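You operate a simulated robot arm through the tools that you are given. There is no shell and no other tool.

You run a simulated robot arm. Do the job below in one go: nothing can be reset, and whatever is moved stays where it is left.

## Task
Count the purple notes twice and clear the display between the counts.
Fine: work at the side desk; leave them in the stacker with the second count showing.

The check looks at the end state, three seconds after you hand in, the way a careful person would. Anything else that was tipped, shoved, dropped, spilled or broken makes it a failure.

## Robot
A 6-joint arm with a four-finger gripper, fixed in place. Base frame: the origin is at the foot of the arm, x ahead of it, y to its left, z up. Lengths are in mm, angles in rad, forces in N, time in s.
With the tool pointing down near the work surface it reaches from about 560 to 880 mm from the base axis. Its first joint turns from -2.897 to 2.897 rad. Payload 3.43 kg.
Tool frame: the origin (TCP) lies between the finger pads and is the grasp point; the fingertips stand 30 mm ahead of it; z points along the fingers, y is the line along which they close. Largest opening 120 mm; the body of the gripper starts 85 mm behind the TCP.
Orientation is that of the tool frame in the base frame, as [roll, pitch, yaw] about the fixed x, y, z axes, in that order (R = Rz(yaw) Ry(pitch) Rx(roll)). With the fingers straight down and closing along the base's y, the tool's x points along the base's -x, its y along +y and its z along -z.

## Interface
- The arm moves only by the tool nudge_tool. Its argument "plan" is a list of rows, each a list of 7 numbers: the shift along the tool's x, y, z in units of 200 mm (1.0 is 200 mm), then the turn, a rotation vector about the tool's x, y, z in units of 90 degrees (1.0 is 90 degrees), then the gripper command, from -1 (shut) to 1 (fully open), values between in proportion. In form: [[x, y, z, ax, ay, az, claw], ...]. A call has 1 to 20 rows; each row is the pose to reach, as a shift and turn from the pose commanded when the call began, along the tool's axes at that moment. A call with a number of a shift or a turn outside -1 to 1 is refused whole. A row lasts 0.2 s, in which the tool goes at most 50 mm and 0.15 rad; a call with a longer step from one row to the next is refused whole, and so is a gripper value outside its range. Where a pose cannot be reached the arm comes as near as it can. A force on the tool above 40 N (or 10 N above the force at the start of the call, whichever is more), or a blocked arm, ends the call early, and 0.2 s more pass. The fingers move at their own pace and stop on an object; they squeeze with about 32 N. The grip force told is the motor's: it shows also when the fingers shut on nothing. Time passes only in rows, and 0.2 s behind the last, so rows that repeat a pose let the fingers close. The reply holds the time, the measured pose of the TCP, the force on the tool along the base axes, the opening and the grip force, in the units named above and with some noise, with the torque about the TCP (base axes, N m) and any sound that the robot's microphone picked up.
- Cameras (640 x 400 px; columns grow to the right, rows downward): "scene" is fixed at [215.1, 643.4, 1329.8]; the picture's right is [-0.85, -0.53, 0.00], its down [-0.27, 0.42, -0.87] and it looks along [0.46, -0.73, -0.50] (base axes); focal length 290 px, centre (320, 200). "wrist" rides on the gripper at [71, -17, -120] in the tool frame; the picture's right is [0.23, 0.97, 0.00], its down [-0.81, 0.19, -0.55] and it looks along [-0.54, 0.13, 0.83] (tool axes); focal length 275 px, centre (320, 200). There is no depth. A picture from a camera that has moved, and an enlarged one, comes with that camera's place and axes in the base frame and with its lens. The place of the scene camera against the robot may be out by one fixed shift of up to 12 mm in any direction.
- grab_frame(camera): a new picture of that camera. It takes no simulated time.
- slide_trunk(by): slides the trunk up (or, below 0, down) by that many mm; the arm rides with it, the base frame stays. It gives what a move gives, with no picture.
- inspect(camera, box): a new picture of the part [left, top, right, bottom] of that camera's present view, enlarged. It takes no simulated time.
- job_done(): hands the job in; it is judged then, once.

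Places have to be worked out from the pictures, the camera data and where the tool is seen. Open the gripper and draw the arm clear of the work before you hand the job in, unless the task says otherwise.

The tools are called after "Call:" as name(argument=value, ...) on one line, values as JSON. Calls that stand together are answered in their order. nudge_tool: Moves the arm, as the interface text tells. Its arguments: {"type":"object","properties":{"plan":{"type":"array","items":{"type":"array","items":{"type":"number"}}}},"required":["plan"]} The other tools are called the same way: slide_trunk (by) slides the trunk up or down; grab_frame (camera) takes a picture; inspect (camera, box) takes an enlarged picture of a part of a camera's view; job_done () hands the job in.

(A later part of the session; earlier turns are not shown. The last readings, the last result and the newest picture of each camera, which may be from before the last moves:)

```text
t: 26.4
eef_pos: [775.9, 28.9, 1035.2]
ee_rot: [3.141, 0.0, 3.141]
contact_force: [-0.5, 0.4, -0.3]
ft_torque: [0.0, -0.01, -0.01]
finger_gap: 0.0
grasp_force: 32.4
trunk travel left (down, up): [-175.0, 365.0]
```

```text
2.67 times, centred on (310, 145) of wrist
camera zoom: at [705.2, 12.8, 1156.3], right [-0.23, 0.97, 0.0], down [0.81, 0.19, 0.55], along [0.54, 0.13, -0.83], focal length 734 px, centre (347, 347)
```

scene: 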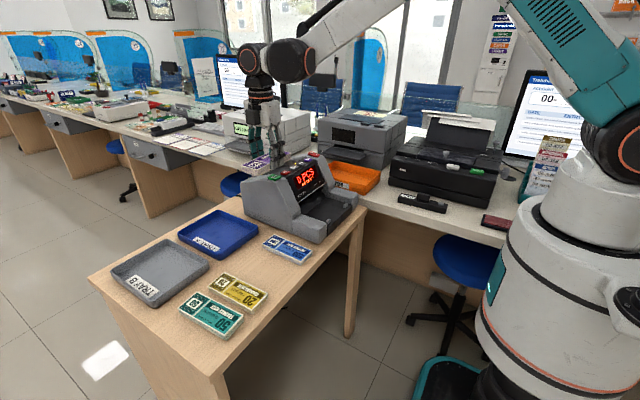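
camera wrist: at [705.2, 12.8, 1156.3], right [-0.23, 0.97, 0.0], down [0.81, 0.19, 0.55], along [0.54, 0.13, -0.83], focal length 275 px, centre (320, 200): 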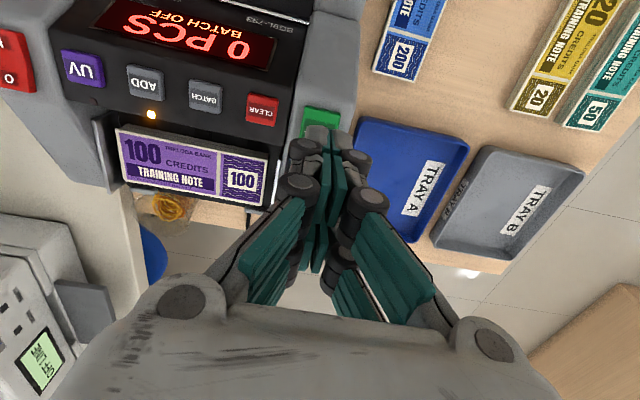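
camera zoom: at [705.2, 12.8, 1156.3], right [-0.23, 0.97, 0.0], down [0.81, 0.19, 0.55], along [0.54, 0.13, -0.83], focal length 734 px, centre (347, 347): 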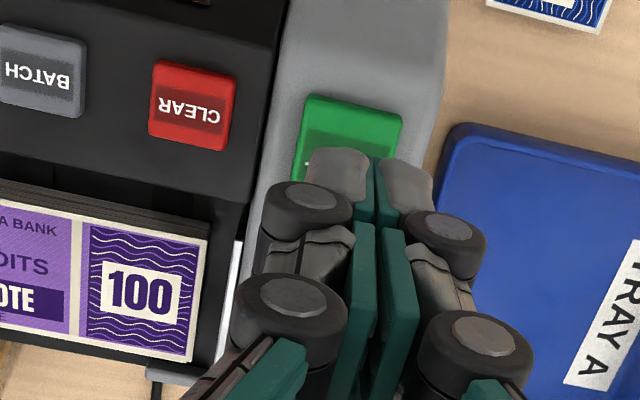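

START's front edge is at x≈765 and its y range is 15 to 44, so its centre is about (778, 29.5), right below the closed fingertips. I'll descend until the tips are just above it.

Call:
nudge_tool(plan=[[-0.008, 0.002, 0.1, 0, 0, 0, -1], [-0.008, 0.002, 0.2, 0, 0, 0, -1], [-0.008, 0.002, 0.28, 0, 0, 0, -1], [-0.008, 0.002, 0.31, 0, 0, 0, -1], [-0.008, 0.002, 0.31, 0, 0, 0, -1]])

Call:
inspect(camera="scene", box=[240, 120, 340, 220])

Call:
grab_frame(camera="wrist")

```text
t: 27.6
eef_pos: [777.4, 29.6, 972.1]
ee_rot: [3.141, 0.0, 3.141]
contact_force: [0.3, -0.5, -0.3]
ft_torque: [-0.01, 0.03, -0.01]
finger_gap: 0.2
grasp_force: 32.1
trunk travel left (down, up): [-175.0, 365.0]
```

```text
4.00 times, centred on (290, 170) of scene
camera zoom: at [215.1, 643.4, 1329.8], right [-0.85, -0.53, 0.0], down [-0.27, 0.42, -0.87], along [0.46, -0.73, -0.5], focal length 1159 px, centre (440, 320)
```

zoom: 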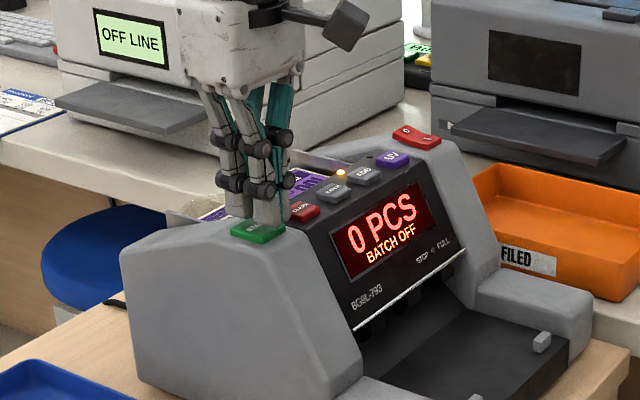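

```text
taken
camera wrist: at [707.1, 13.4, 1092.9], right [-0.23, 0.97, 0.0], down [0.81, 0.19, 0.55], along [0.54, 0.13, -0.83], focal length 275 px, centre (320, 200)
```

wrist: 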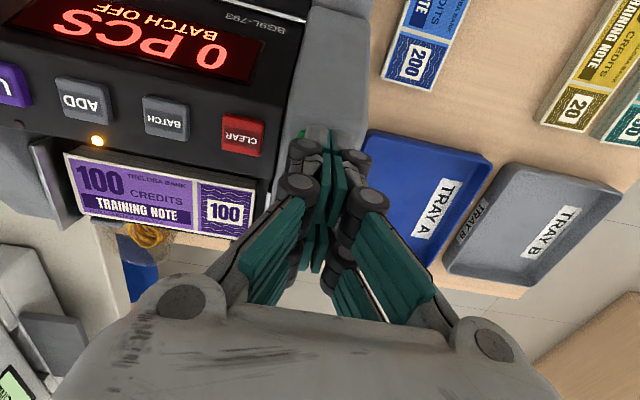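

The tips are about 10 mm above START. I'll press down slowly in small steps, checking the force.

Call:
nudge_tool(plan=[[0, 0, 0.01, 0, 0, 0, -1], [0, 0, 0.02, 0, 0, 0, -1], [0, 0, 0.03, 0, 0, 0, -1], [0, 0, 0.04, 0, 0, 0, -1]])

Call:
inspect(camera="scene", box=[240, 120, 340, 220])

```text
t: 28.6
eef_pos: [778.4, 29.6, 964.9]
ee_rot: [3.141, 0.001, -3.141]
contact_force: [-0.6, -0.2, 0.8]
ft_torque: [-0.04, 0.03, 0.0]
finger_gap: 0.0
grasp_force: 32.2
trunk travel left (down, up): [-175.0, 365.0]
```

```text
4.00 times, centred on (290, 170) of scene
camera zoom: at [215.1, 643.4, 1329.8], right [-0.85, -0.53, 0.0], down [-0.27, 0.42, -0.87], along [0.46, -0.73, -0.5], focal length 1159 px, centre (440, 320)
```

zoom: 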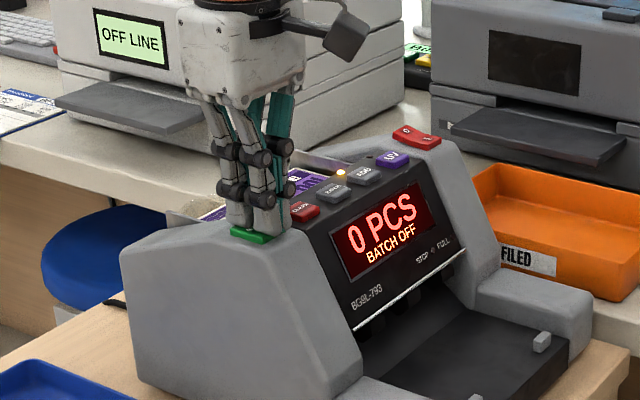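

No clear contact yet with the tips at about 935. I'll press a few millimetres further.

Call:
nudge_tool(plan=[[0, 0, 0.0075, 0, 0, 0, -1], [0, 0, 0.015, 0, 0, 0, -1], [0, 0, 0.0225, 0, 0, 0, -1]])

Call:
inspect(camera="scene", box=[240, 120, 340, 220])

```text
t: 29.4
eef_pos: [778.9, 29.9, 963.4]
ee_rot: [-3.141, -0.001, -3.141]
contact_force: [0.1, 1.2, 2.5]
ft_torque: [0.02, 0.02, -0.02]
finger_gap: 6.1
grasp_force: 33.4
trunk travel left (down, up): [-175.0, 365.0]
heard: click
```

```text
4.00 times, centred on (290, 170) of scene
camera zoom: at [215.1, 643.4, 1329.8], right [-0.85, -0.53, 0.0], down [-0.27, 0.42, -0.87], along [0.46, -0.73, -0.5], focal length 1159 px, centre (440, 320)
```

zoom: 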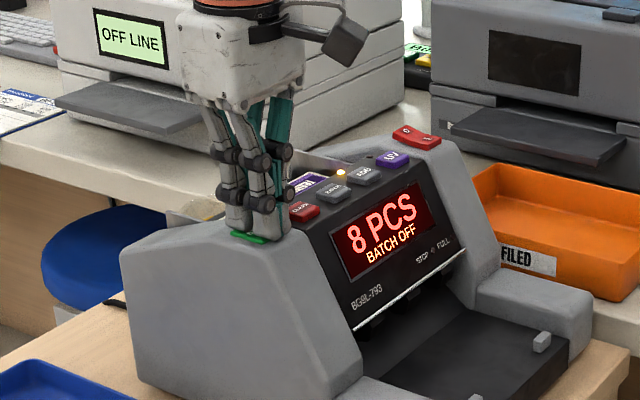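

A click was heard and the display is counting (8 PCS). I'll back off upward and let the count finish.

Call:
nudge_tool(plan=[[0, 0, -0.02, 0, 0, 0, -1], [0, 0, -0.1, 0, 0, 0, -1], [0, 0, -0.25, 0, 0, 0, -1], [0, 0, -0.4, 0, 0, 0, -1], [0, 0, -0.4, 0, 0, 0, -1], [0, 0, -0.4, 0, 0, 0, -1], [0, 0, -0.4, 0, 0, 0, -1], [0, 0, -0.4, 0, 0, 0, -1], [0, 0, -0.4, 0, 0, 0, -1], [0, 0, -0.4, 0, 0, 0, -1]])

Call:
inspect(camera="scene", box=[230, 120, 370, 250])

Call:
grab_frame(camera="wrist")

```text
t: 31.6
eef_pos: [782.3, 28.7, 1040.9]
ee_rot: [-3.141, -0.001, 3.141]
contact_force: [-0.6, 0.5, -0.3]
ft_torque: [-0.01, 0.0, -0.02]
finger_gap: 0.2
grasp_force: 33.4
trunk travel left (down, up): [-175.0, 365.0]
```

```text
3.08 times, centred on (300, 185) of scene
camera zoom: at [215.1, 643.4, 1329.8], right [-0.85, -0.53, 0.0], down [-0.27, 0.42, -0.87], along [0.46, -0.73, -0.5], focal length 892 px, centre (382, 246)
```

zoom: 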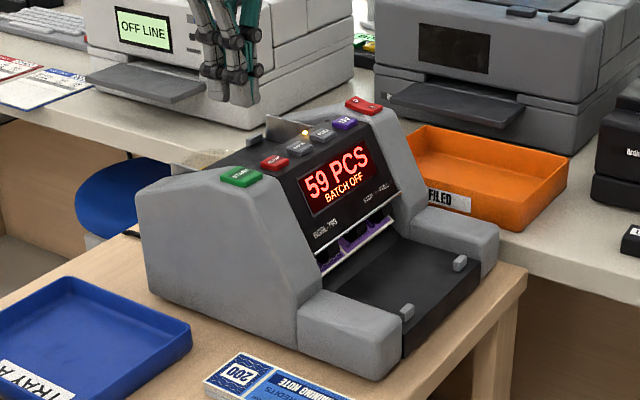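

```text
taken
camera wrist: at [710.6, 12.4, 1162.4], right [-0.23, 0.97, 0.0], down [0.81, 0.19, 0.55], along [0.54, 0.13, -0.83], focal length 275 px, centre (320, 200)
```

wrist: 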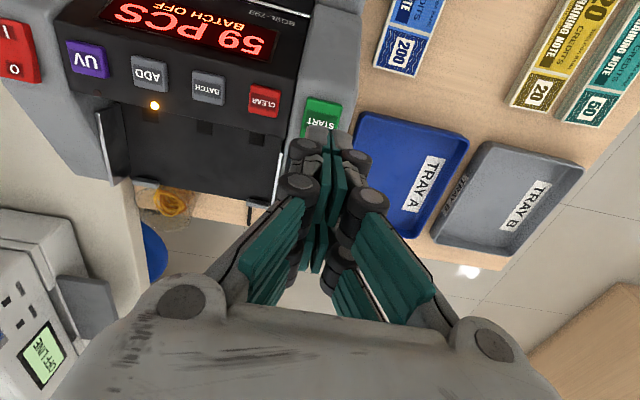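

It shows 59 PCS with the hopper empty, and the purple notes are appearing under the panel lip in the stacker. I'll wait and pull back toward the robot to see the stacker.

Call:
nudge_tool(plan=[[0.2, -0.1, -0.05, 0, 0, 0, -1], [0.4, -0.2, -0.1, 0, 0, 0, -1], [0.6, -0.3, -0.15, 0, 0, 0, -1], [0.8, -0.4, -0.2, 0, 0, 0, -1], [1.0, -0.5, -0.25, 0, 0, 0, -1], [1.0, -0.5, -0.25, 0, 0, 0, -1], [1.0, -0.5, -0.25, 0, 0, 0, -1], [1.0, -0.5, -0.25, 0, 0, 0, -1], [1.0, -0.5, -0.25, 0, 0, 0, -1], [1.0, -0.5, -0.25, 0, 0, 0, -1]])

Call:
grab_frame(camera="wrist")

Call:
inspect(camera="scene", box=[240, 150, 370, 250])

```text
t: 33.8
eef_pos: [580.0, -70.4, 1093.1]
ee_rot: [-3.142, -0.001, -3.142]
contact_force: [-0.2, 0.6, 0.5]
ft_torque: [-0.05, 0.01, 0.02]
finger_gap: 0.1
grasp_force: 33.5
trunk travel left (down, up): [-175.0, 365.0]
```

```text
taken
camera wrist: at [508.5, -87.3, 1212.8], right [-0.23, 0.97, 0.0], down [0.81, 0.19, 0.55], along [0.54, 0.13, -0.83], focal length 275 px, centre (320, 200)
```

wrist: 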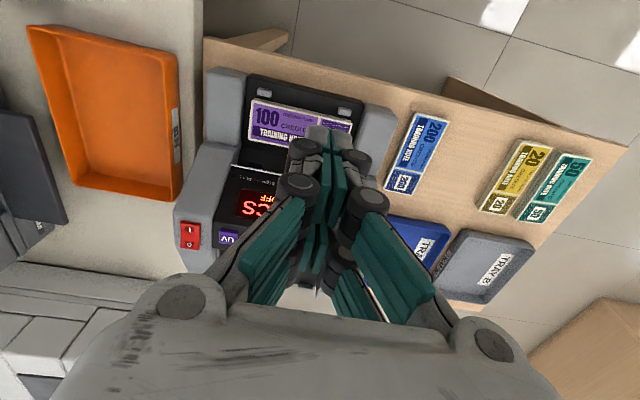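

```text
4.00 times, centred on (305, 200) of scene
camera zoom: at [215.1, 643.4, 1329.8], right [-0.85, -0.53, 0.0], down [-0.27, 0.42, -0.87], along [0.46, -0.73, -0.5], focal length 1159 px, centre (380, 200)
```

zoom: 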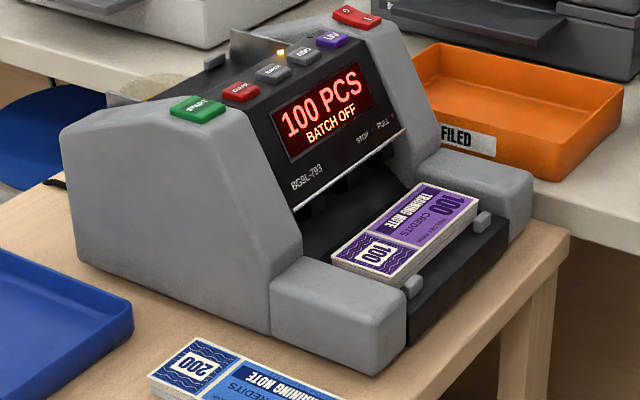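

It reads 100 PCS and the notes are lying in the stacker. I'll open the fingers to see the stacker well and confirm the count is final.

Call:
nudge_tool(plan=[[0, 0, 0, 0, 0, 0, -0.5], [0, 0, 0, 0, 0, 0, 0.2], [0, 0, 0, 0, 0, 0, 1], [0, 0, 0, 0, 0, 0, 1], [0, 0, 0, 0, 0, 0, 1]])

Call:
grab_frame(camera="wrist")

Call:
inspect(camera="wrist", box=[180, 50, 420, 260])

Call:
inspect(camera="scene", box=[280, 160, 370, 240])

```text
t: 35.0
eef_pos: [579.2, -70.3, 1093.1]
ee_rot: [3.141, 0.001, -3.141]
contact_force: [0.3, 0.6, -0.7]
ft_torque: [0.0, -0.02, 0.01]
finger_gap: 120.2
grasp_force: 0.1
trunk travel left (down, up): [-175.0, 365.0]
```

```text
taken
camera wrist: at [508.6, -87.3, 1212.7], right [-0.23, 0.97, 0.0], down [0.81, 0.19, 0.55], along [0.54, 0.13, -0.83], focal length 275 px, centre (320, 200)
```

wrist: 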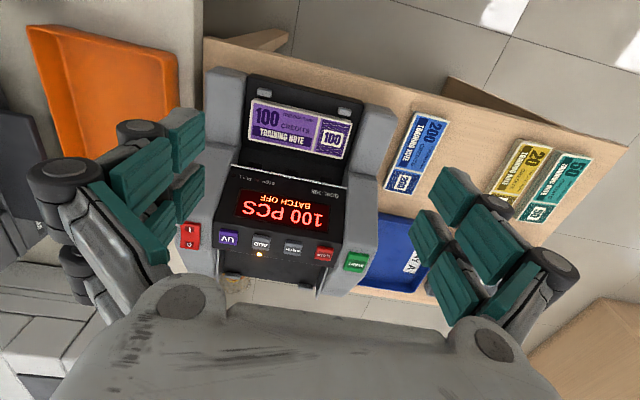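

```text
1.90 times, centred on (300, 155) of wrist
camera zoom: at [508.6, -87.3, 1212.7], right [-0.23, 0.97, 0.0], down [0.81, 0.19, 0.55], along [0.54, 0.13, -0.83], focal length 524 px, centre (358, 286)
```

zoom: 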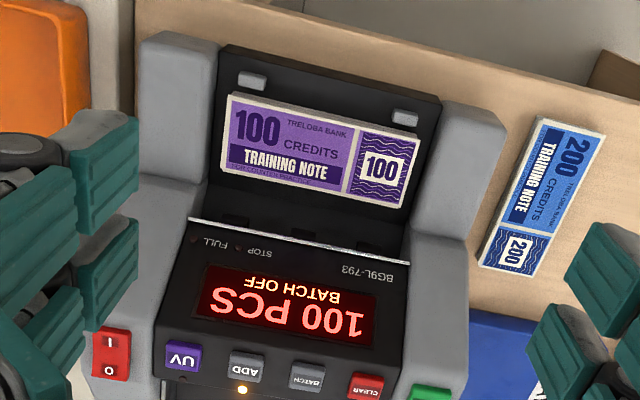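

```text
5.00 times, centred on (325, 200) of scene
camera zoom: at [215.1, 643.4, 1329.8], right [-0.85, -0.53, 0.0], down [-0.27, 0.42, -0.87], along [0.46, -0.73, -0.5], focal length 1449 px, centre (295, 200)
```

zoom: 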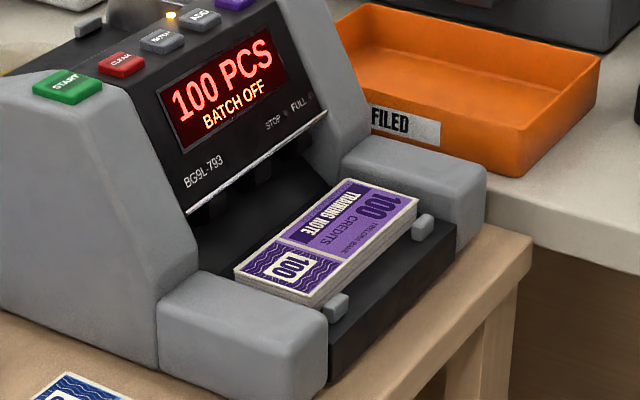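

The count is final at 100 PCS. The stack in the stacker is centred near (655, -85), top z≈805–811, with its long side along y. Before moving it I'll clear the display, so I'm going to hover over CLEAR at (776, -18) with closed fingers.

Call:
nudge_tool(plan=[[-0.16, 0.04, 0.0, 0, 0, 0, 0], [-0.36, 0.09, 0.05, 0, 0, 0, -1], [-0.56, 0.14, 0.1, 0, 0, 0, -1], [-0.76, 0.2, 0.16, 0, 0, 0, -1], [-0.93, 0.24, 0.22, 0, 0, 0, -1], [-0.985, 0.26, 0.265, 0, 0, 0, -1], [-0.985, 0.26, 0.265, 0, 0, 0, -1]])

Call:
grab_frame(camera="wrist")

Call:
inspect(camera="wrist", box=[200, 50, 440, 220])

```text
t: 36.6
eef_pos: [776.8, -19.9, 1037.3]
ee_rot: [-3.141, 0.0, 3.141]
contact_force: [0.3, 0.6, -0.5]
ft_torque: [-0.01, 0.01, 0.0]
finger_gap: 0.0
grasp_force: 32.1
trunk travel left (down, up): [-175.0, 365.0]
```

```text
taken
camera wrist: at [705.6, -36.7, 1157.6], right [-0.23, 0.97, 0.0], down [0.81, 0.19, 0.55], along [0.54, 0.13, -0.83], focal length 275 px, centre (320, 200)
```

wrist: 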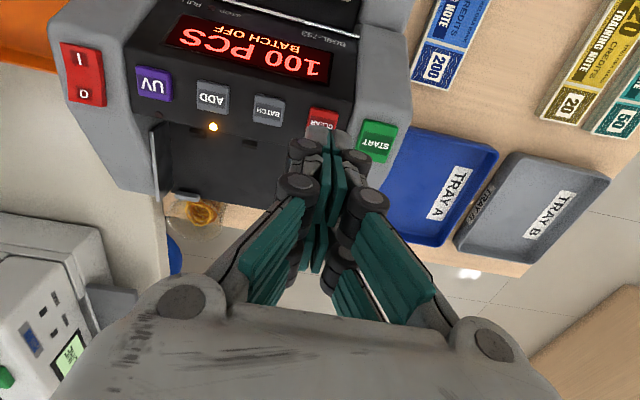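

```text
2.35 times, centred on (320, 135) of wrist
camera zoom: at [705.6, -36.7, 1157.6], right [-0.23, 0.97, 0.0], down [0.81, 0.19, 0.55], along [0.54, 0.13, -0.83], focal length 648 px, centre (320, 353)
```

zoom: 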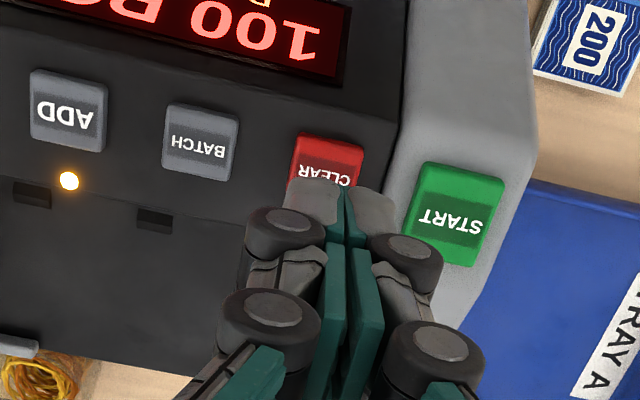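

CLEAR spans y -31 to -7 starting at x=765, directly beneath the tips. I'll descend to just above it.

Call:
nudge_tool(plan=[[0, 0.005, 0.1, 0, 0, 0, -1], [0, 0.005, 0.2, 0, 0, 0, -1], [0, 0.005, 0.29, 0, 0, 0, -1], [0, 0.005, 0.33, 0, 0, 0, -1], [0, 0.005, 0.33, 0, 0, 0, -1]])

Call:
inspect(camera="scene", box=[240, 120, 340, 220])

```text
t: 37.8
eef_pos: [775.3, -17.7, 971.1]
ee_rot: [3.141, -0.001, -3.141]
contact_force: [0.3, 0.0, -0.3]
ft_torque: [-0.04, -0.01, 0.02]
finger_gap: 0.0
grasp_force: 31.9
trunk travel left (down, up): [-175.0, 365.0]
```

```text
4.00 times, centred on (290, 170) of scene
camera zoom: at [215.1, 643.4, 1329.8], right [-0.85, -0.53, 0.0], down [-0.27, 0.42, -0.87], along [0.46, -0.73, -0.5], focal length 1159 px, centre (440, 320)
```

zoom: 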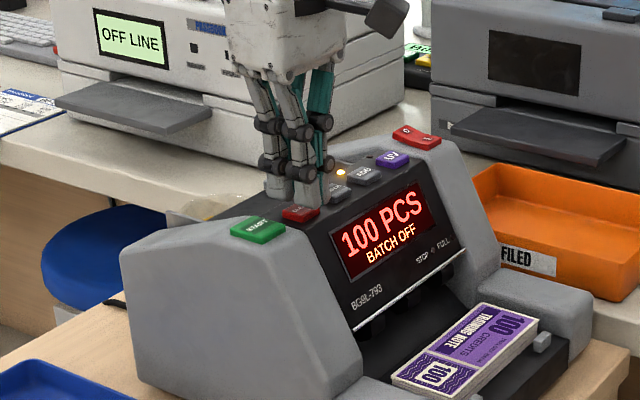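

The tips are just above CLEAR. Pressing down in small steps.

Call:
nudge_tool(plan=[[0, 0, 0.01, 0, 0, 0, -1], [0, 0, 0.02, 0, 0, 0, -1], [0, 0, 0.03, 0, 0, 0, -1]])

Call:
inspect(camera="scene", box=[240, 120, 340, 220])

```text
t: 38.6
eef_pos: [776.0, -17.5, 964.2]
ee_rot: [3.141, -0.001, 3.14]
contact_force: [-0.6, -0.6, -0.3]
ft_torque: [-0.01, 0.0, 0.02]
finger_gap: 0.0
grasp_force: 32.3
trunk travel left (down, up): [-175.0, 365.0]
```

```text
4.00 times, centred on (290, 170) of scene
camera zoom: at [215.1, 643.4, 1329.8], right [-0.85, -0.53, 0.0], down [-0.27, 0.42, -0.87], along [0.46, -0.73, -0.5], focal length 1159 px, centre (440, 320)
```

zoom: 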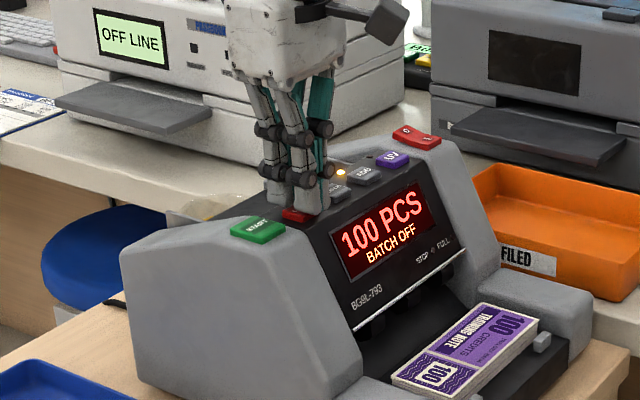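

Call:
nudge_tool(plan=[[0, 0, 0.0075, 0, 0, 0, -1], [0, 0, 0.015, 0, 0, 0, -1], [0, 0, 0.0225, 0, 0, 0, -1]])

Call:
inspect(camera="scene", box=[240, 120, 340, 220])

```text
t: 39.4
eef_pos: [775.7, -16.7, 960.3]
ee_rot: [-3.141, 0.0, 3.141]
contact_force: [0.4, -0.1, 1.4]
ft_torque: [0.03, -0.03, 0.03]
finger_gap: 6.0
grasp_force: 33.5
trunk travel left (down, up): [-175.0, 365.0]
heard: click
```

```text
4.00 times, centred on (290, 170) of scene
camera zoom: at [215.1, 643.4, 1329.8], right [-0.85, -0.53, 0.0], down [-0.27, 0.42, -0.87], along [0.46, -0.73, -0.5], focal length 1159 px, centre (440, 320)
```

zoom: 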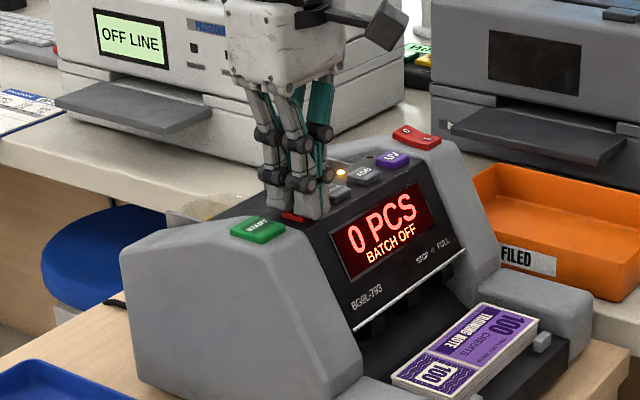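

The display is cleared to 0 PCS. I'll lift off and move over the stacker, turning back to yaw -90° with the gripper opening.

Call:
nudge_tool(plan=[[0, 0, -0.05, 0, 0, 0, -1], [0, 0, -0.2, 0, 0, 0, -1], [0, 0, -0.4, 0, 0, 0, -1], [0.06, -0.035, -0.4, 0, 0, -0.09, -0.6], [0.12, -0.07, -0.4, 0, 0, -0.18, -0.2], [0.18, -0.1, -0.4, 0, 0, -0.27, 0.2], [0.24, -0.135, -0.4, 0, 0, -0.36, 0.6], [0.3, -0.17, -0.4, 0, 0, -0.45, 0.6], [0.36, -0.2, -0.4, 0, 0, -0.54, 0.6], [0.42, -0.235, -0.4, 0, 0, -0.63, 0.6], [0.48, -0.27, -0.4, 0, 0, -0.72, 0.6], [0.54, -0.3, -0.4, 0, 0, -0.81, 0.6], [0.605, -0.34, -0.4, 0, 0, -0.9, 0.6], [0.605, -0.34, -0.4, 0, 0, -0.99, 0.6], [0.605, -0.34, -0.4, 0, 0, -1.0, 0.6], [0.605, -0.34, -0.4, 0, 0, -1.0, 0.6]])

Call:
grab_frame(camera="wrist")

Call:
inspect(camera="wrist", box=[220, 0, 440, 220])

Call:
inspect(camera="scene", box=[240, 120, 370, 250])

```text
t: 42.8
eef_pos: [655.0, -83.3, 1042.3]
ee_rot: [3.141, 0.0, -1.571]
contact_force: [0.6, 0.3, -0.6]
ft_torque: [0.01, -0.02, 0.0]
finger_gap: 96.1
grasp_force: 0.1
trunk travel left (down, up): [-175.0, 365.0]
```

```text
taken
camera wrist: at [672.3, -155.5, 1161.6], right [-0.97, -0.23, 0.0], down [-0.19, 0.81, 0.55], along [-0.13, 0.54, -0.83], focal length 275 px, centre (320, 200)
```

wrist: 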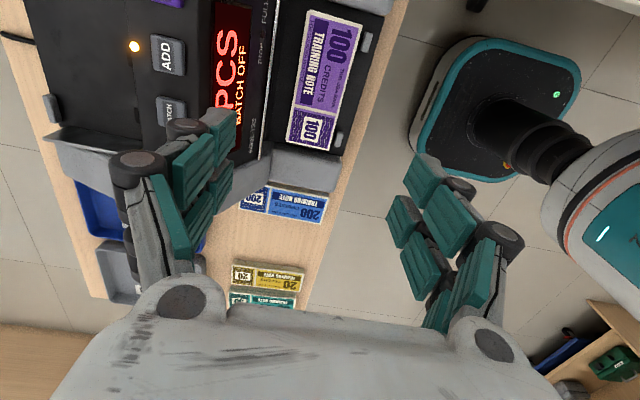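

```text
1.82 times, centred on (330, 110) of wrist
camera zoom: at [672.3, -155.5, 1161.6], right [-0.97, -0.23, 0.0], down [-0.19, 0.81, 0.55], along [-0.13, 0.54, -0.83], focal length 500 px, centre (302, 364)
```

zoom: 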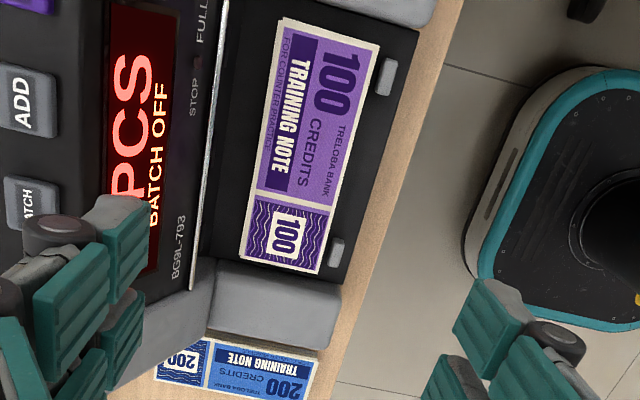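

```text
3.08 times, centred on (305, 185) of scene
camera zoom: at [215.1, 643.4, 1329.8], right [-0.85, -0.53, 0.0], down [-0.27, 0.42, -0.87], along [0.46, -0.73, -0.5], focal length 892 px, centre (366, 246)
```

zoom: 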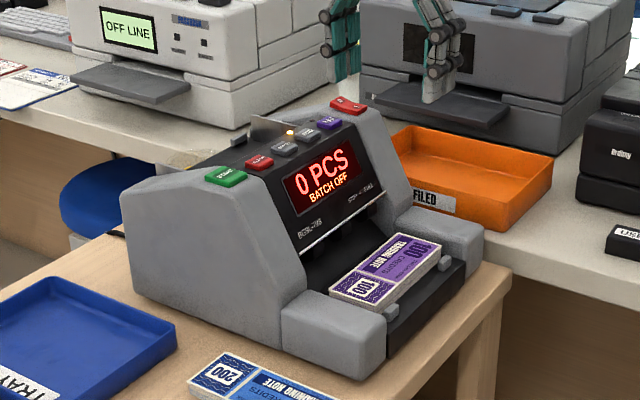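

The stack spans x 625–685 and y -159 to -10, with its top at z≈806–810, nearly flat. The panel lip is at x≈712, z≈849. I'll lower to an intermediate height with a 72 mm opening to measure again up close.

Call:
nudge_tool(plan=[[0.003, 0, 0.15, 0, 0, 0, 0.4], [0.006, 0, 0.3, 0, 0, 0, 0.2], [0.006, 0, 0.45, 0, 0, 0, 0.2], [0.006, 0, 0.58, 0, 0, 0, 0.2], [0.006, 0, 0.687, 0, 0, 0, 0.2], [0.006, 0, 0.687, 0, 0, 0, 0.2]])

Call:
grab_frame(camera="wrist")

Call:
inspect(camera="wrist", box=[200, 0, 460, 240])

Call:
inspect(camera="scene", box=[270, 140, 370, 240])

```text
t: 44.2
eef_pos: [655.8, -86.5, 905.0]
ee_rot: [3.141, 0.001, -1.571]
contact_force: [0.3, 0.8, -0.3]
ft_torque: [-0.01, 0.01, -0.01]
finger_gap: 72.0
grasp_force: 0.1
trunk travel left (down, up): [-175.0, 365.0]
```

```text
taken
camera wrist: at [671.8, -156.7, 1025.3], right [-0.97, -0.23, 0.0], down [-0.19, 0.81, 0.55], along [-0.13, 0.54, -0.83], focal length 275 px, centre (320, 200)
```

wrist: 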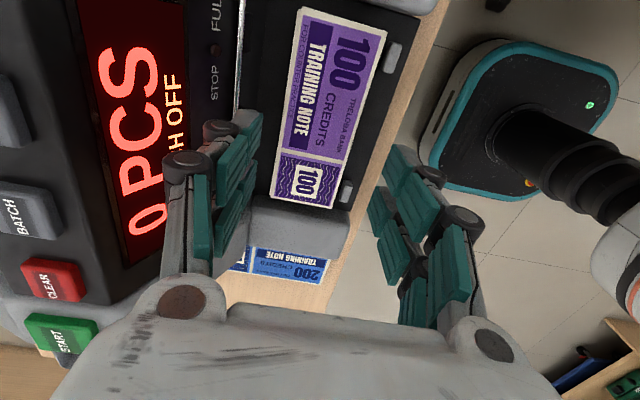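

```text
1.67 times, centred on (330, 120) of wrist
camera zoom: at [671.8, -156.7, 1025.3], right [-0.97, -0.23, 0.0], down [-0.19, 0.81, 0.55], along [-0.13, 0.54, -0.83], focal length 459 px, centre (303, 333)
```

zoom: 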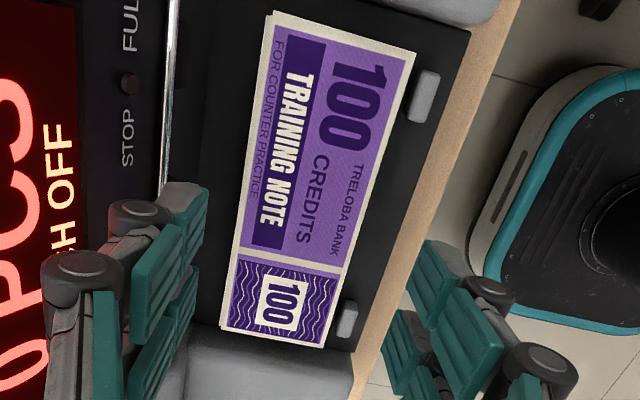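

```text
4.00 times, centred on (320, 190) of scene
camera zoom: at [215.1, 643.4, 1329.8], right [-0.85, -0.53, 0.0], down [-0.27, 0.42, -0.87], along [0.46, -0.73, -0.5], focal length 1159 px, centre (320, 240)
```

zoom: 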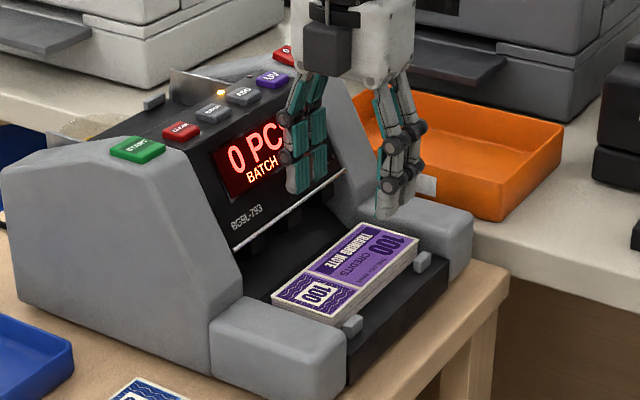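

Call:
inspect(camera="wrist", box=[260, 0, 420, 110])

Call:
inspect(camera="wrist", box=[230, 110, 390, 220])

Call:
inspect(camera="scene", box=[320, 185, 385, 235])

```text
3.64 times, centred on (340, 55) of wrist
camera zoom: at [671.8, -156.7, 1025.3], right [-0.97, -0.23, 0.0], down [-0.19, 0.81, 0.55], along [-0.13, 0.54, -0.83], focal length 1001 px, centre (247, 727)
```

zoom: 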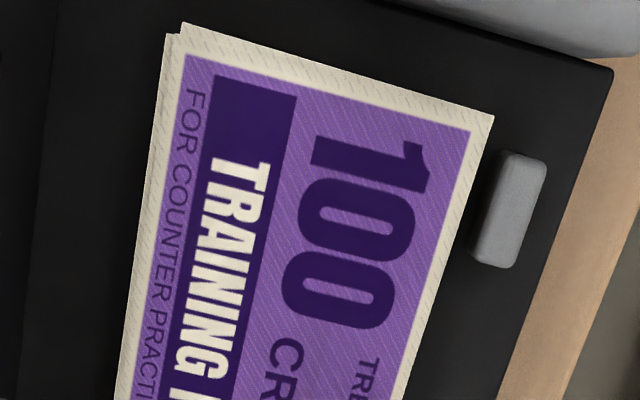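

```text
3.64 times, centred on (310, 165) of wrist
camera zoom: at [671.8, -156.7, 1025.3], right [-0.97, -0.23, 0.0], down [-0.19, 0.81, 0.55], along [-0.13, 0.54, -0.83], focal length 1001 px, centre (356, 327)
```

zoom: 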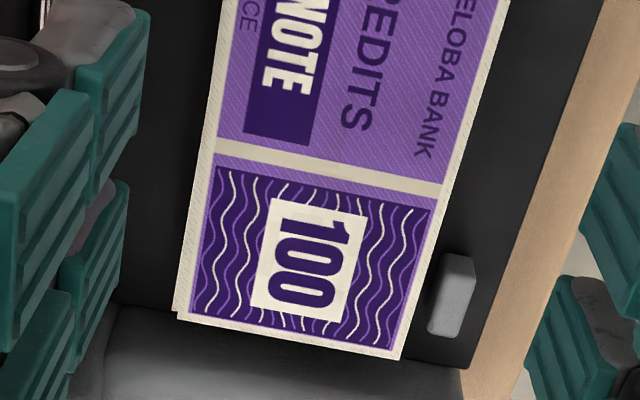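

```text
8.00 times, centred on (352, 210) of scene
camera zoom: at [215.1, 643.4, 1329.8], right [-0.85, -0.53, 0.0], down [-0.27, 0.42, -0.87], along [0.46, -0.73, -0.5], focal length 2319 px, centre (60, 120)
```

zoom: 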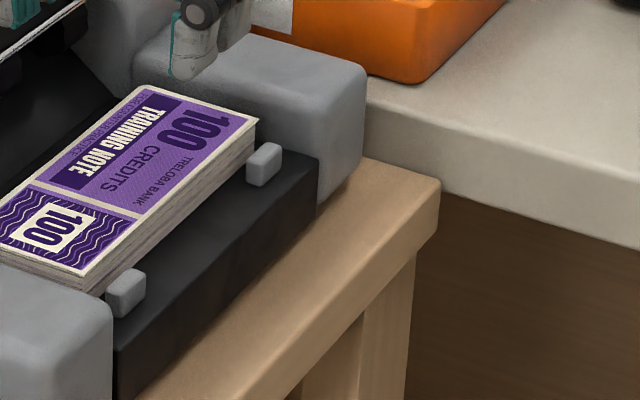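

Close up, the stack centre is (654.5, -85) with a nearly level top at z≈809. It is centred between the fingers, which are clear of the tabs and lip. I'll descend in stages.

Call:
nudge_tool(plan=[[0, 0.002, 0.1, 0, 0, 0, 0.2], [0, 0.002, 0.2, 0, 0, 0, 0.2], [0, 0.002, 0.28, 0, 0, 0, 0.2], [0, 0.002, 0.33, 0, 0, 0, 0.2], [0, 0.002, 0.33, 0, 0, 0, 0.2]])

Call:
grab_frame(camera="wrist")

Call:
inspect(camera="scene", box=[290, 160, 370, 240])

```text
t: 45.4
eef_pos: [654.4, -84.7, 837.4]
ee_rot: [-3.141, 0.0, -1.571]
contact_force: [-0.1, 0.3, 0.4]
ft_torque: [0.0, -0.01, 0.03]
finger_gap: 71.9
grasp_force: 0.1
trunk travel left (down, up): [-175.0, 365.0]
```

```text
taken
camera wrist: at [672.1, -155.3, 958.2], right [-0.97, -0.23, 0.0], down [-0.19, 0.81, 0.55], along [-0.13, 0.54, -0.83], focal length 275 px, centre (320, 200)
```

wrist: 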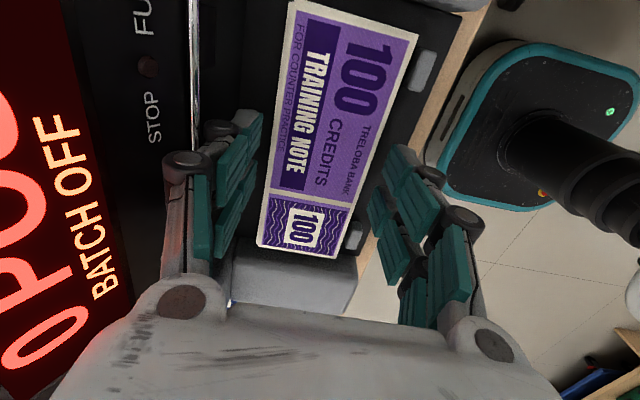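

```text
5.00 times, centred on (330, 200) of scene
camera zoom: at [215.1, 643.4, 1329.8], right [-0.85, -0.53, 0.0], down [-0.27, 0.42, -0.87], along [0.46, -0.73, -0.5], focal length 1449 px, centre (270, 200)
```

zoom: 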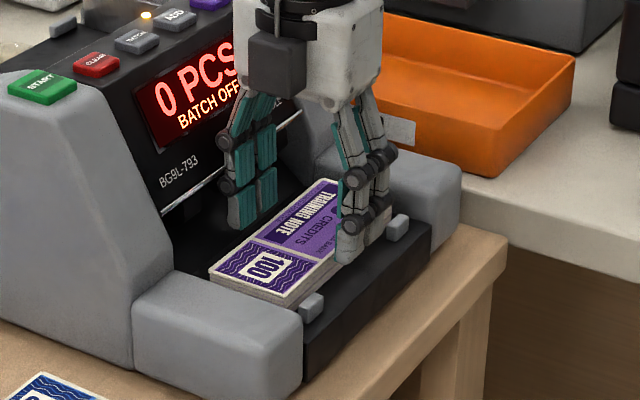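

The fingers straddle the stack with clearance on both sides. Continuing down slowly toward TCP z≈824.

Call:
nudge_tool(plan=[[0, 0, 0.0125, 0, 0, 0, 0.2], [0, 0, 0.025, 0, 0, 0, 0.2], [0, 0, 0.0375, 0, 0, 0, 0.2], [0, 0, 0.05, 0, 0, 0, 0.2], [0, 0, 0.05, 0, 0, 0, 0.2]])

Call:
grab_frame(camera="wrist")

Call:
inspect(camera="scene", box=[300, 170, 360, 230])

```text
t: 46.6
eef_pos: [655.3, -84.8, 828.2]
ee_rot: [-3.141, -0.001, -1.57]
contact_force: [-0.7, -0.1, -0.2]
ft_torque: [0.02, -0.02, -0.01]
finger_gap: 72.1
grasp_force: 0.0
trunk travel left (down, up): [-175.0, 365.0]
```

```text
taken
camera wrist: at [672.4, -155.8, 948.8], right [-0.97, -0.23, 0.0], down [-0.19, 0.81, 0.55], along [-0.13, 0.54, -0.83], focal length 275 px, centre (320, 200)
```

wrist: 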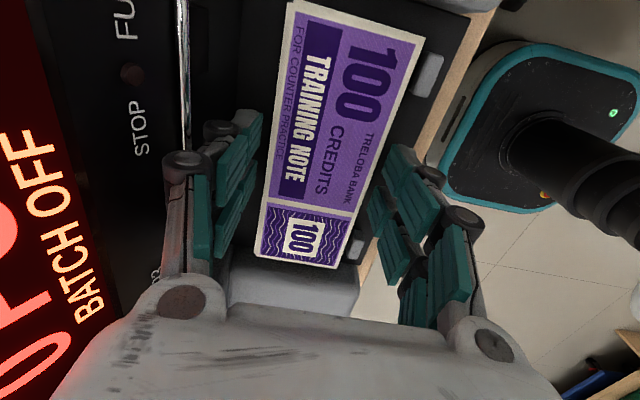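

```text
6.67 times, centred on (330, 200) of scene
camera zoom: at [215.1, 643.4, 1329.8], right [-0.85, -0.53, 0.0], down [-0.27, 0.42, -0.87], along [0.46, -0.73, -0.5], focal length 1932 px, centre (253, 200)
```

zoom: 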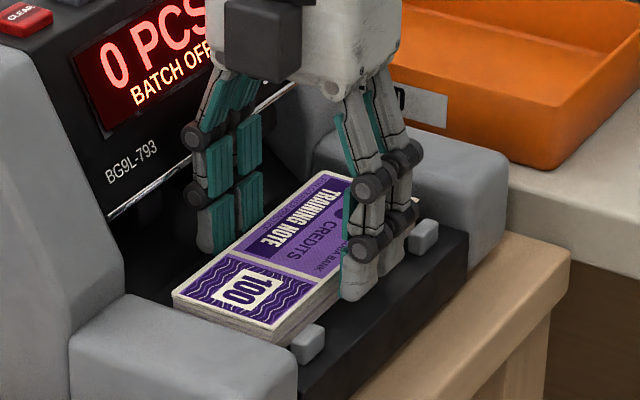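

Tips are at about 798 with no contact; I'll take another few millimetres down.

Call:
nudge_tool(plan=[[0, 0, 0.0075, 0, 0, 0, 0.2], [0, 0, 0.015, 0, 0, 0, 0.2], [0, 0, 0.0225, 0, 0, 0, 0.2], [0, 0, 0.0225, 0, 0, 0, 0.2]])

```text
t: 47.6
eef_pos: [655.7, -86.8, 824.5]
ee_rot: [-3.141, 0.0, -1.57]
contact_force: [-0.6, -0.5, -0.6]
ft_torque: [0.01, 0.0, -0.02]
finger_gap: 71.9
grasp_force: 0.1
trunk travel left (down, up): [-175.0, 365.0]
```

Tips are at about 794.5, engaging about 15 mm of the stack. Closing now.

Call:
nudge_tool(plan=[[0, 0, 0, 0, 0, 0, 0.1], [0, 0, 0, 0, 0, 0, 0.0], [0, 0, 0, 0, 0, 0, -0.2], [0, 0, 0, 0, 0, 0, -1], [0, 0, 0, 0, 0, 0, -1]])

Call:
inspect(camera="scene", box=[300, 170, 360, 230])

Call:
grab_frame(camera="wrist")

```text
t: 48.8
eef_pos: [655.6, -86.7, 823.3]
ee_rot: [-3.14, 0.0, -1.569]
contact_force: [1.3, 0.0, 1.3]
ft_torque: [0.01, -0.03, 0.01]
finger_gap: 59.6
grasp_force: 31.8
trunk travel left (down, up): [-175.0, 365.0]
```

```text
6.67 times, centred on (330, 200) of scene
camera zoom: at [215.1, 643.4, 1329.8], right [-0.85, -0.53, 0.0], down [-0.27, 0.42, -0.87], along [0.46, -0.73, -0.5], focal length 1932 px, centre (253, 200)
```

zoom: 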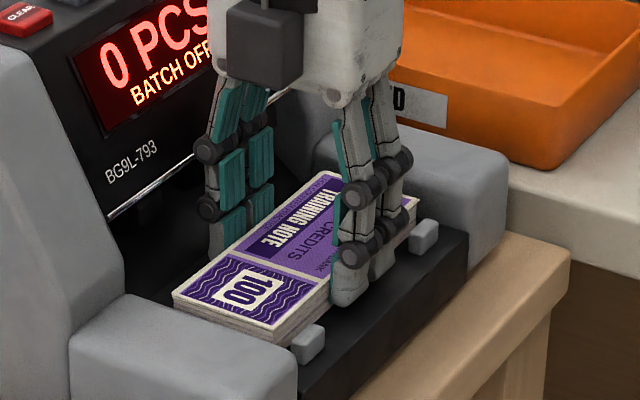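

```text
taken
camera wrist: at [672.2, -157.3, 944.3], right [-0.97, -0.23, 0.0], down [-0.19, 0.81, 0.55], along [-0.13, 0.54, -0.83], focal length 275 px, centre (320, 200)
```

wrist: 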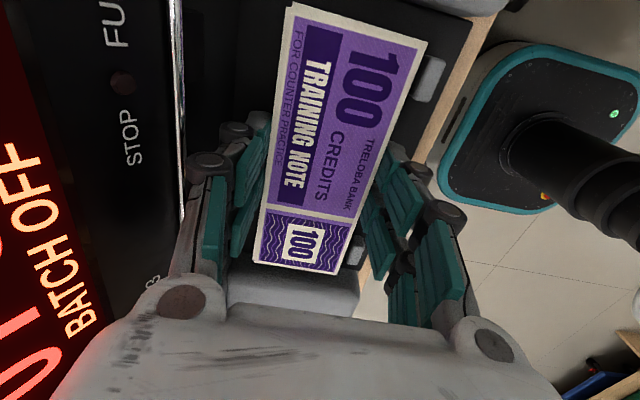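

It's gripped at 59.6 mm with full force. Lifting straight up.

Call:
nudge_tool(plan=[[0, 0, -0.02, 0, 0, 0, -1], [0, 0, -0.06, 0, 0, 0, -1], [0, 0, -0.15, 0, 0, 0, -1], [0, 0, -0.3, 0, 0, 0, -1], [0, 0, -0.5, 0, 0, 0, -1], [0, 0, -0.7, 0, 0, 0, -1], [0, 0, -0.9, 0, 0, 0, -1], [0, 0, -1.0, 0, 0, 0, -1], [0, 0, -1.0, 0, 0, 0, -1]])

Call:
grab_frame(camera="wrist")

Call:
inspect(camera="scene", box=[240, 70, 400, 240])

```text
t: 50.8
eef_pos: [653.7, -84.3, 1022.6]
ee_rot: [3.142, 0.0, -1.572]
contact_force: [-0.4, 0.3, -0.7]
ft_torque: [0.02, 0.01, 0.0]
finger_gap: 59.5
grasp_force: 31.9
trunk travel left (down, up): [-175.0, 365.0]
```

```text
taken
camera wrist: at [671.6, -154.2, 1142.7], right [-0.97, -0.23, 0.0], down [-0.19, 0.81, 0.55], along [-0.13, 0.54, -0.83], focal length 275 px, centre (320, 200)
```

wrist: 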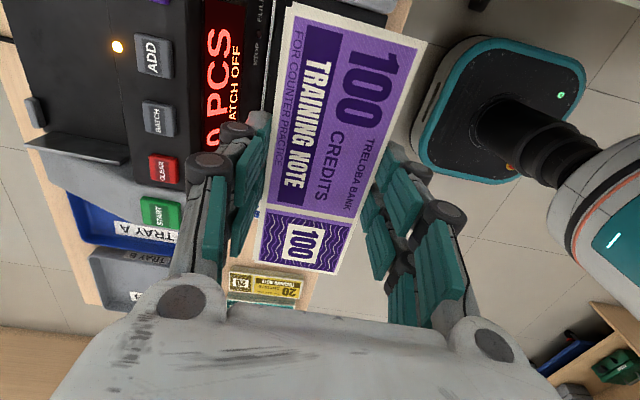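

```text
2.35 times, centred on (320, 155) of scene
camera zoom: at [215.1, 643.4, 1329.8], right [-0.85, -0.53, 0.0], down [-0.27, 0.42, -0.87], along [0.46, -0.73, -0.5], focal length 682 px, centre (320, 306)
```

zoom: 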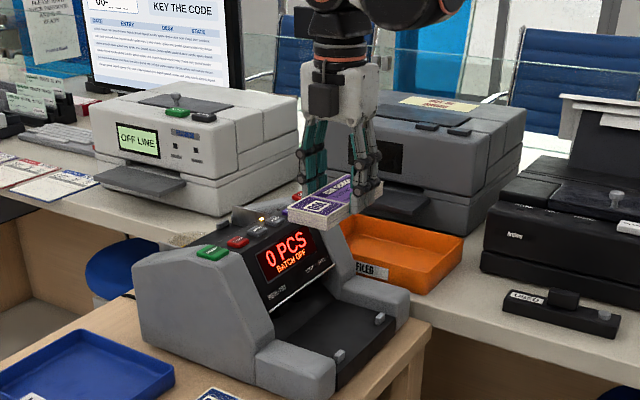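

The stack is lifted cleanly and the display still reads 0. Carrying it over the panel back to the hopper.

Call:
nudge_tool(plan=[[0, -0.15, 0, 0, 0, 0, -1], [0, -0.35, 0, 0, 0, 0, -1], [0, -0.55, 0, 0, 0, 0, -1], [0, -0.75, 0, 0, 0, 0, -1], [0, -0.92, 0, 0, 0, 0, -1], [0, -0.98, 0, 0, 0, 0, -1], [0, -0.98, 0, 0, 0, 0, -1]])

Call:
grab_frame(camera="wrist")

```text
t: 52.4
eef_pos: [850.5, -89.2, 1024.5]
ee_rot: [3.141, 0.001, -1.572]
contact_force: [-0.8, 0.3, -1.2]
ft_torque: [0.0, -0.03, -0.03]
finger_gap: 59.4
grasp_force: 32.1
trunk travel left (down, up): [-175.0, 365.0]
```

```text
taken
camera wrist: at [868.1, -159.1, 1145.3], right [-0.97, -0.23, 0.0], down [-0.19, 0.81, 0.55], along [-0.13, 0.54, -0.83], focal length 275 px, centre (320, 200)
```

wrist: 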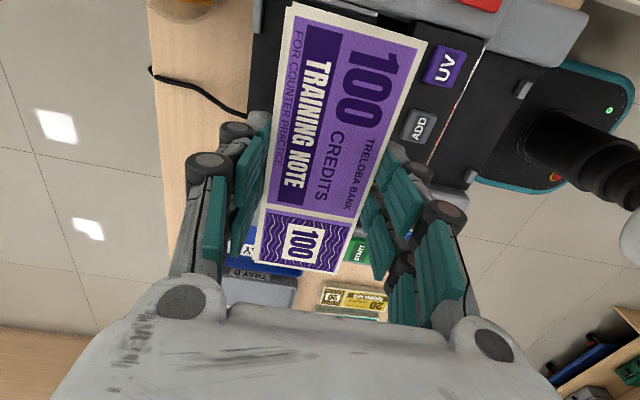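

I'll move the last 18 mm, then descend to just above the hopper bed as before.

Call:
nudge_tool(plan=[[-0.005, -0.09, 0, 0, 0, 0, -1], [-0.007, -0.09, 0.15, 0, 0, 0, -1], [-0.007, -0.09, 0.3, 0, 0, 0, -1], [-0.007, -0.09, 0.43, 0, 0, 0, -1], [-0.007, -0.09, 0.52, 0, 0, 0, -1], [-0.007, -0.09, 0.52, 0, 0, 0, -1]])

Call:
grab_frame(camera="wrist")

```text
t: 53.8
eef_pos: [871.7, -85.2, 920.9]
ee_rot: [-3.142, 0.0, -1.571]
contact_force: [-0.1, 0.9, -1.7]
ft_torque: [0.0, 0.04, -0.01]
finger_gap: 59.0
grasp_force: 31.9
trunk travel left (down, up): [-175.0, 365.0]
```

```text
taken
camera wrist: at [888.3, -156.5, 1040.0], right [-0.97, -0.23, 0.0], down [-0.19, 0.81, 0.55], along [-0.13, 0.54, -0.83], focal length 275 px, centre (320, 200)
```

wrist: 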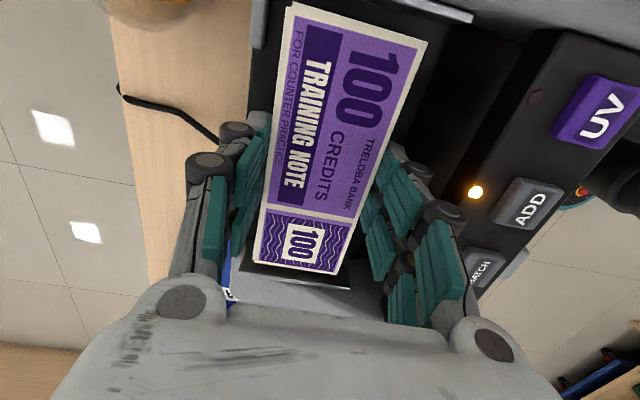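

It's positioned like the first time; I'll shift back 2 mm and lower in small steps until contact.

Call:
nudge_tool(plan=[[0, 0.01, 0.015, 0, 0, 0, -1], [0, 0.01, 0.03, 0, 0, 0, -1], [0, 0.01, 0.045, 0, 0, 0, -1], [0, 0.01, 0.055, 0, 0, 0, -1], [0, 0.01, 0.055, 0, 0, 0, -1]])

```text
t: 55.0
eef_pos: [868.0, -86.5, 908.2]
ee_rot: [3.141, 0.001, -1.571]
contact_force: [0.0, 0.4, 2.5]
ft_torque: [0.02, -0.02, 0.0]
finger_gap: 59.3
grasp_force: 31.9
trunk travel left (down, up): [-175.0, 365.0]
```

Light contact is starting (about +2.5 N). One more millimetre down, then release.

Call:
nudge_tool(plan=[[0, 0, 0.004, 0, 0, 0, -1], [0, 0, 0.004, 0, 0, 0, -1], [0, 0, 0.004, 0, 0, 0, 0.05], [0, 0, 0.004, 0, 0, 0, 0.12], [0, 0, 0.004, 0, 0, 0, 0.2], [0, 0, 0.004, 0, 0, 0, 0.2]])

Call:
grab_frame(camera="wrist")

```text
t: 56.4
eef_pos: [867.9, -84.9, 907.8]
ee_rot: [3.142, 0.0, -1.57]
contact_force: [1.0, 0.6, -0.8]
ft_torque: [-0.01, -0.01, 0.0]
finger_gap: 72.2
grasp_force: 0.1
trunk travel left (down, up): [-175.0, 365.0]
```

```text
taken
camera wrist: at [884.1, -155.9, 1027.9], right [-0.97, -0.23, 0.0], down [-0.19, 0.81, 0.55], along [-0.13, 0.54, -0.83], focal length 275 px, centre (320, 200)
```

wrist: 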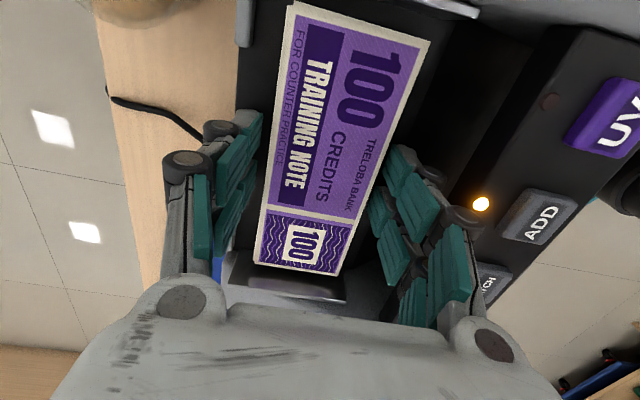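

It's released and resting in the hopper. Raising the gripper straight up.

Call:
nudge_tool(plan=[[0, 0, -0.03, 0, 0, 0, 0.2], [0, 0, -0.1, 0, 0, 0, 0.2], [0, 0, -0.25, 0, 0, 0, 0.2], [0, 0, -0.45, 0, 0, 0, 0.2], [0, 0, -0.65, 0, 0, 0, 0.2], [0, 0, -0.65, 0, 0, 0, 0.2]])

Call:
grab_frame(camera="wrist")

Call:
inspect(camera="scene", box=[230, 130, 370, 250])

```text
t: 57.8
eef_pos: [865.6, -86.9, 1039.1]
ee_rot: [3.14, 0.001, -1.572]
contact_force: [0.2, 0.0, 0.8]
ft_torque: [-0.03, -0.02, -0.01]
finger_gap: 72.1
grasp_force: 0.0
trunk travel left (down, up): [-175.0, 365.0]
```

```text
taken
camera wrist: at [883.6, -158.3, 1159.3], right [-0.97, -0.23, 0.0], down [-0.19, 0.81, 0.55], along [-0.13, 0.54, -0.83], focal length 275 px, centre (320, 200)
```

wrist: 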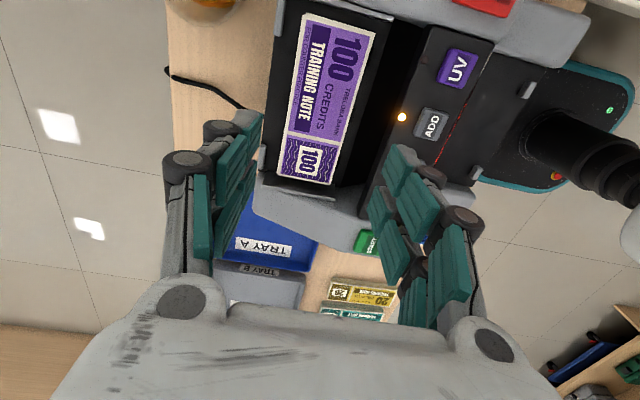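

```text
3.33 times, centred on (300, 190) of scene
camera zoom: at [215.1, 643.4, 1329.8], right [-0.85, -0.53, 0.0], down [-0.27, 0.42, -0.87], along [0.46, -0.73, -0.5], focal length 966 px, centre (387, 233)
```

zoom: 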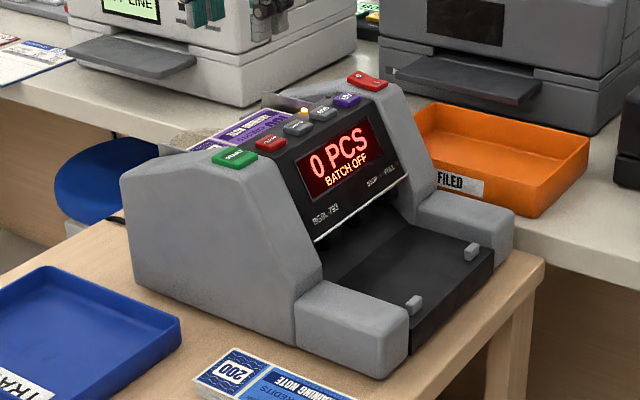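

The stack is in the hopper and the display shows 0 PCS. I'll close the fingers, turn back to yaw π and hover over START again.

Call:
nudge_tool(plan=[[-0.05, 0.04, 0, 0, 0, 0.09, -0.2], [-0.1, 0.08, 0, 0, 0, 0.18, -0.6], [-0.15, 0.12, 0, 0, 0, 0.27, -1], [-0.2, 0.16, 0, 0, 0, 0.36, -1], [-0.25, 0.2, 0, 0, 0, 0.45, -1], [-0.3, 0.24, 0, 0, 0, 0.54, -1], [-0.36, 0.28, 0, 0, 0, 0.63, -1], [-0.42, 0.33, 0, 0, 0, 0.72, -1], [-0.48, 0.38, 0, 0, 0, 0.81, -1], [-0.54, 0.42, 0, 0, 0, 0.9, -1], [-0.58, 0.445, 0, 0, 0, 0.99, -1], [-0.58, 0.445, 0, 0, 0, 1.0, -1], [-0.58, 0.445, 0, 0, 0, 1.0, -1]])

Call:
inspect(camera="wrist", box=[220, 70, 400, 220])

```text
t: 60.6
eef_pos: [778.5, 30.6, 1038.5]
ee_rot: [-3.141, 0.0, 3.141]
contact_force: [0.0, -0.1, 0.6]
ft_torque: [-0.02, 0.0, -0.02]
finger_gap: 0.3
grasp_force: 32.1
trunk travel left (down, up): [-175.0, 365.0]
```

```text
2.67 times, centred on (310, 145) of wrist
camera zoom: at [706.6, 15.0, 1157.8], right [-0.23, 0.97, 0.0], down [0.81, 0.19, 0.55], along [0.54, 0.13, -0.83], focal length 734 px, centre (347, 347)
```

zoom: 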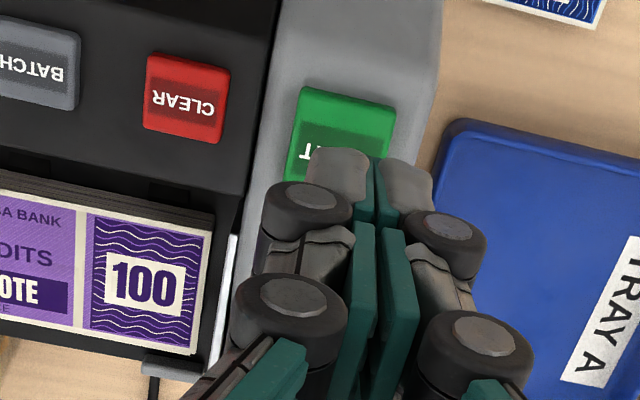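

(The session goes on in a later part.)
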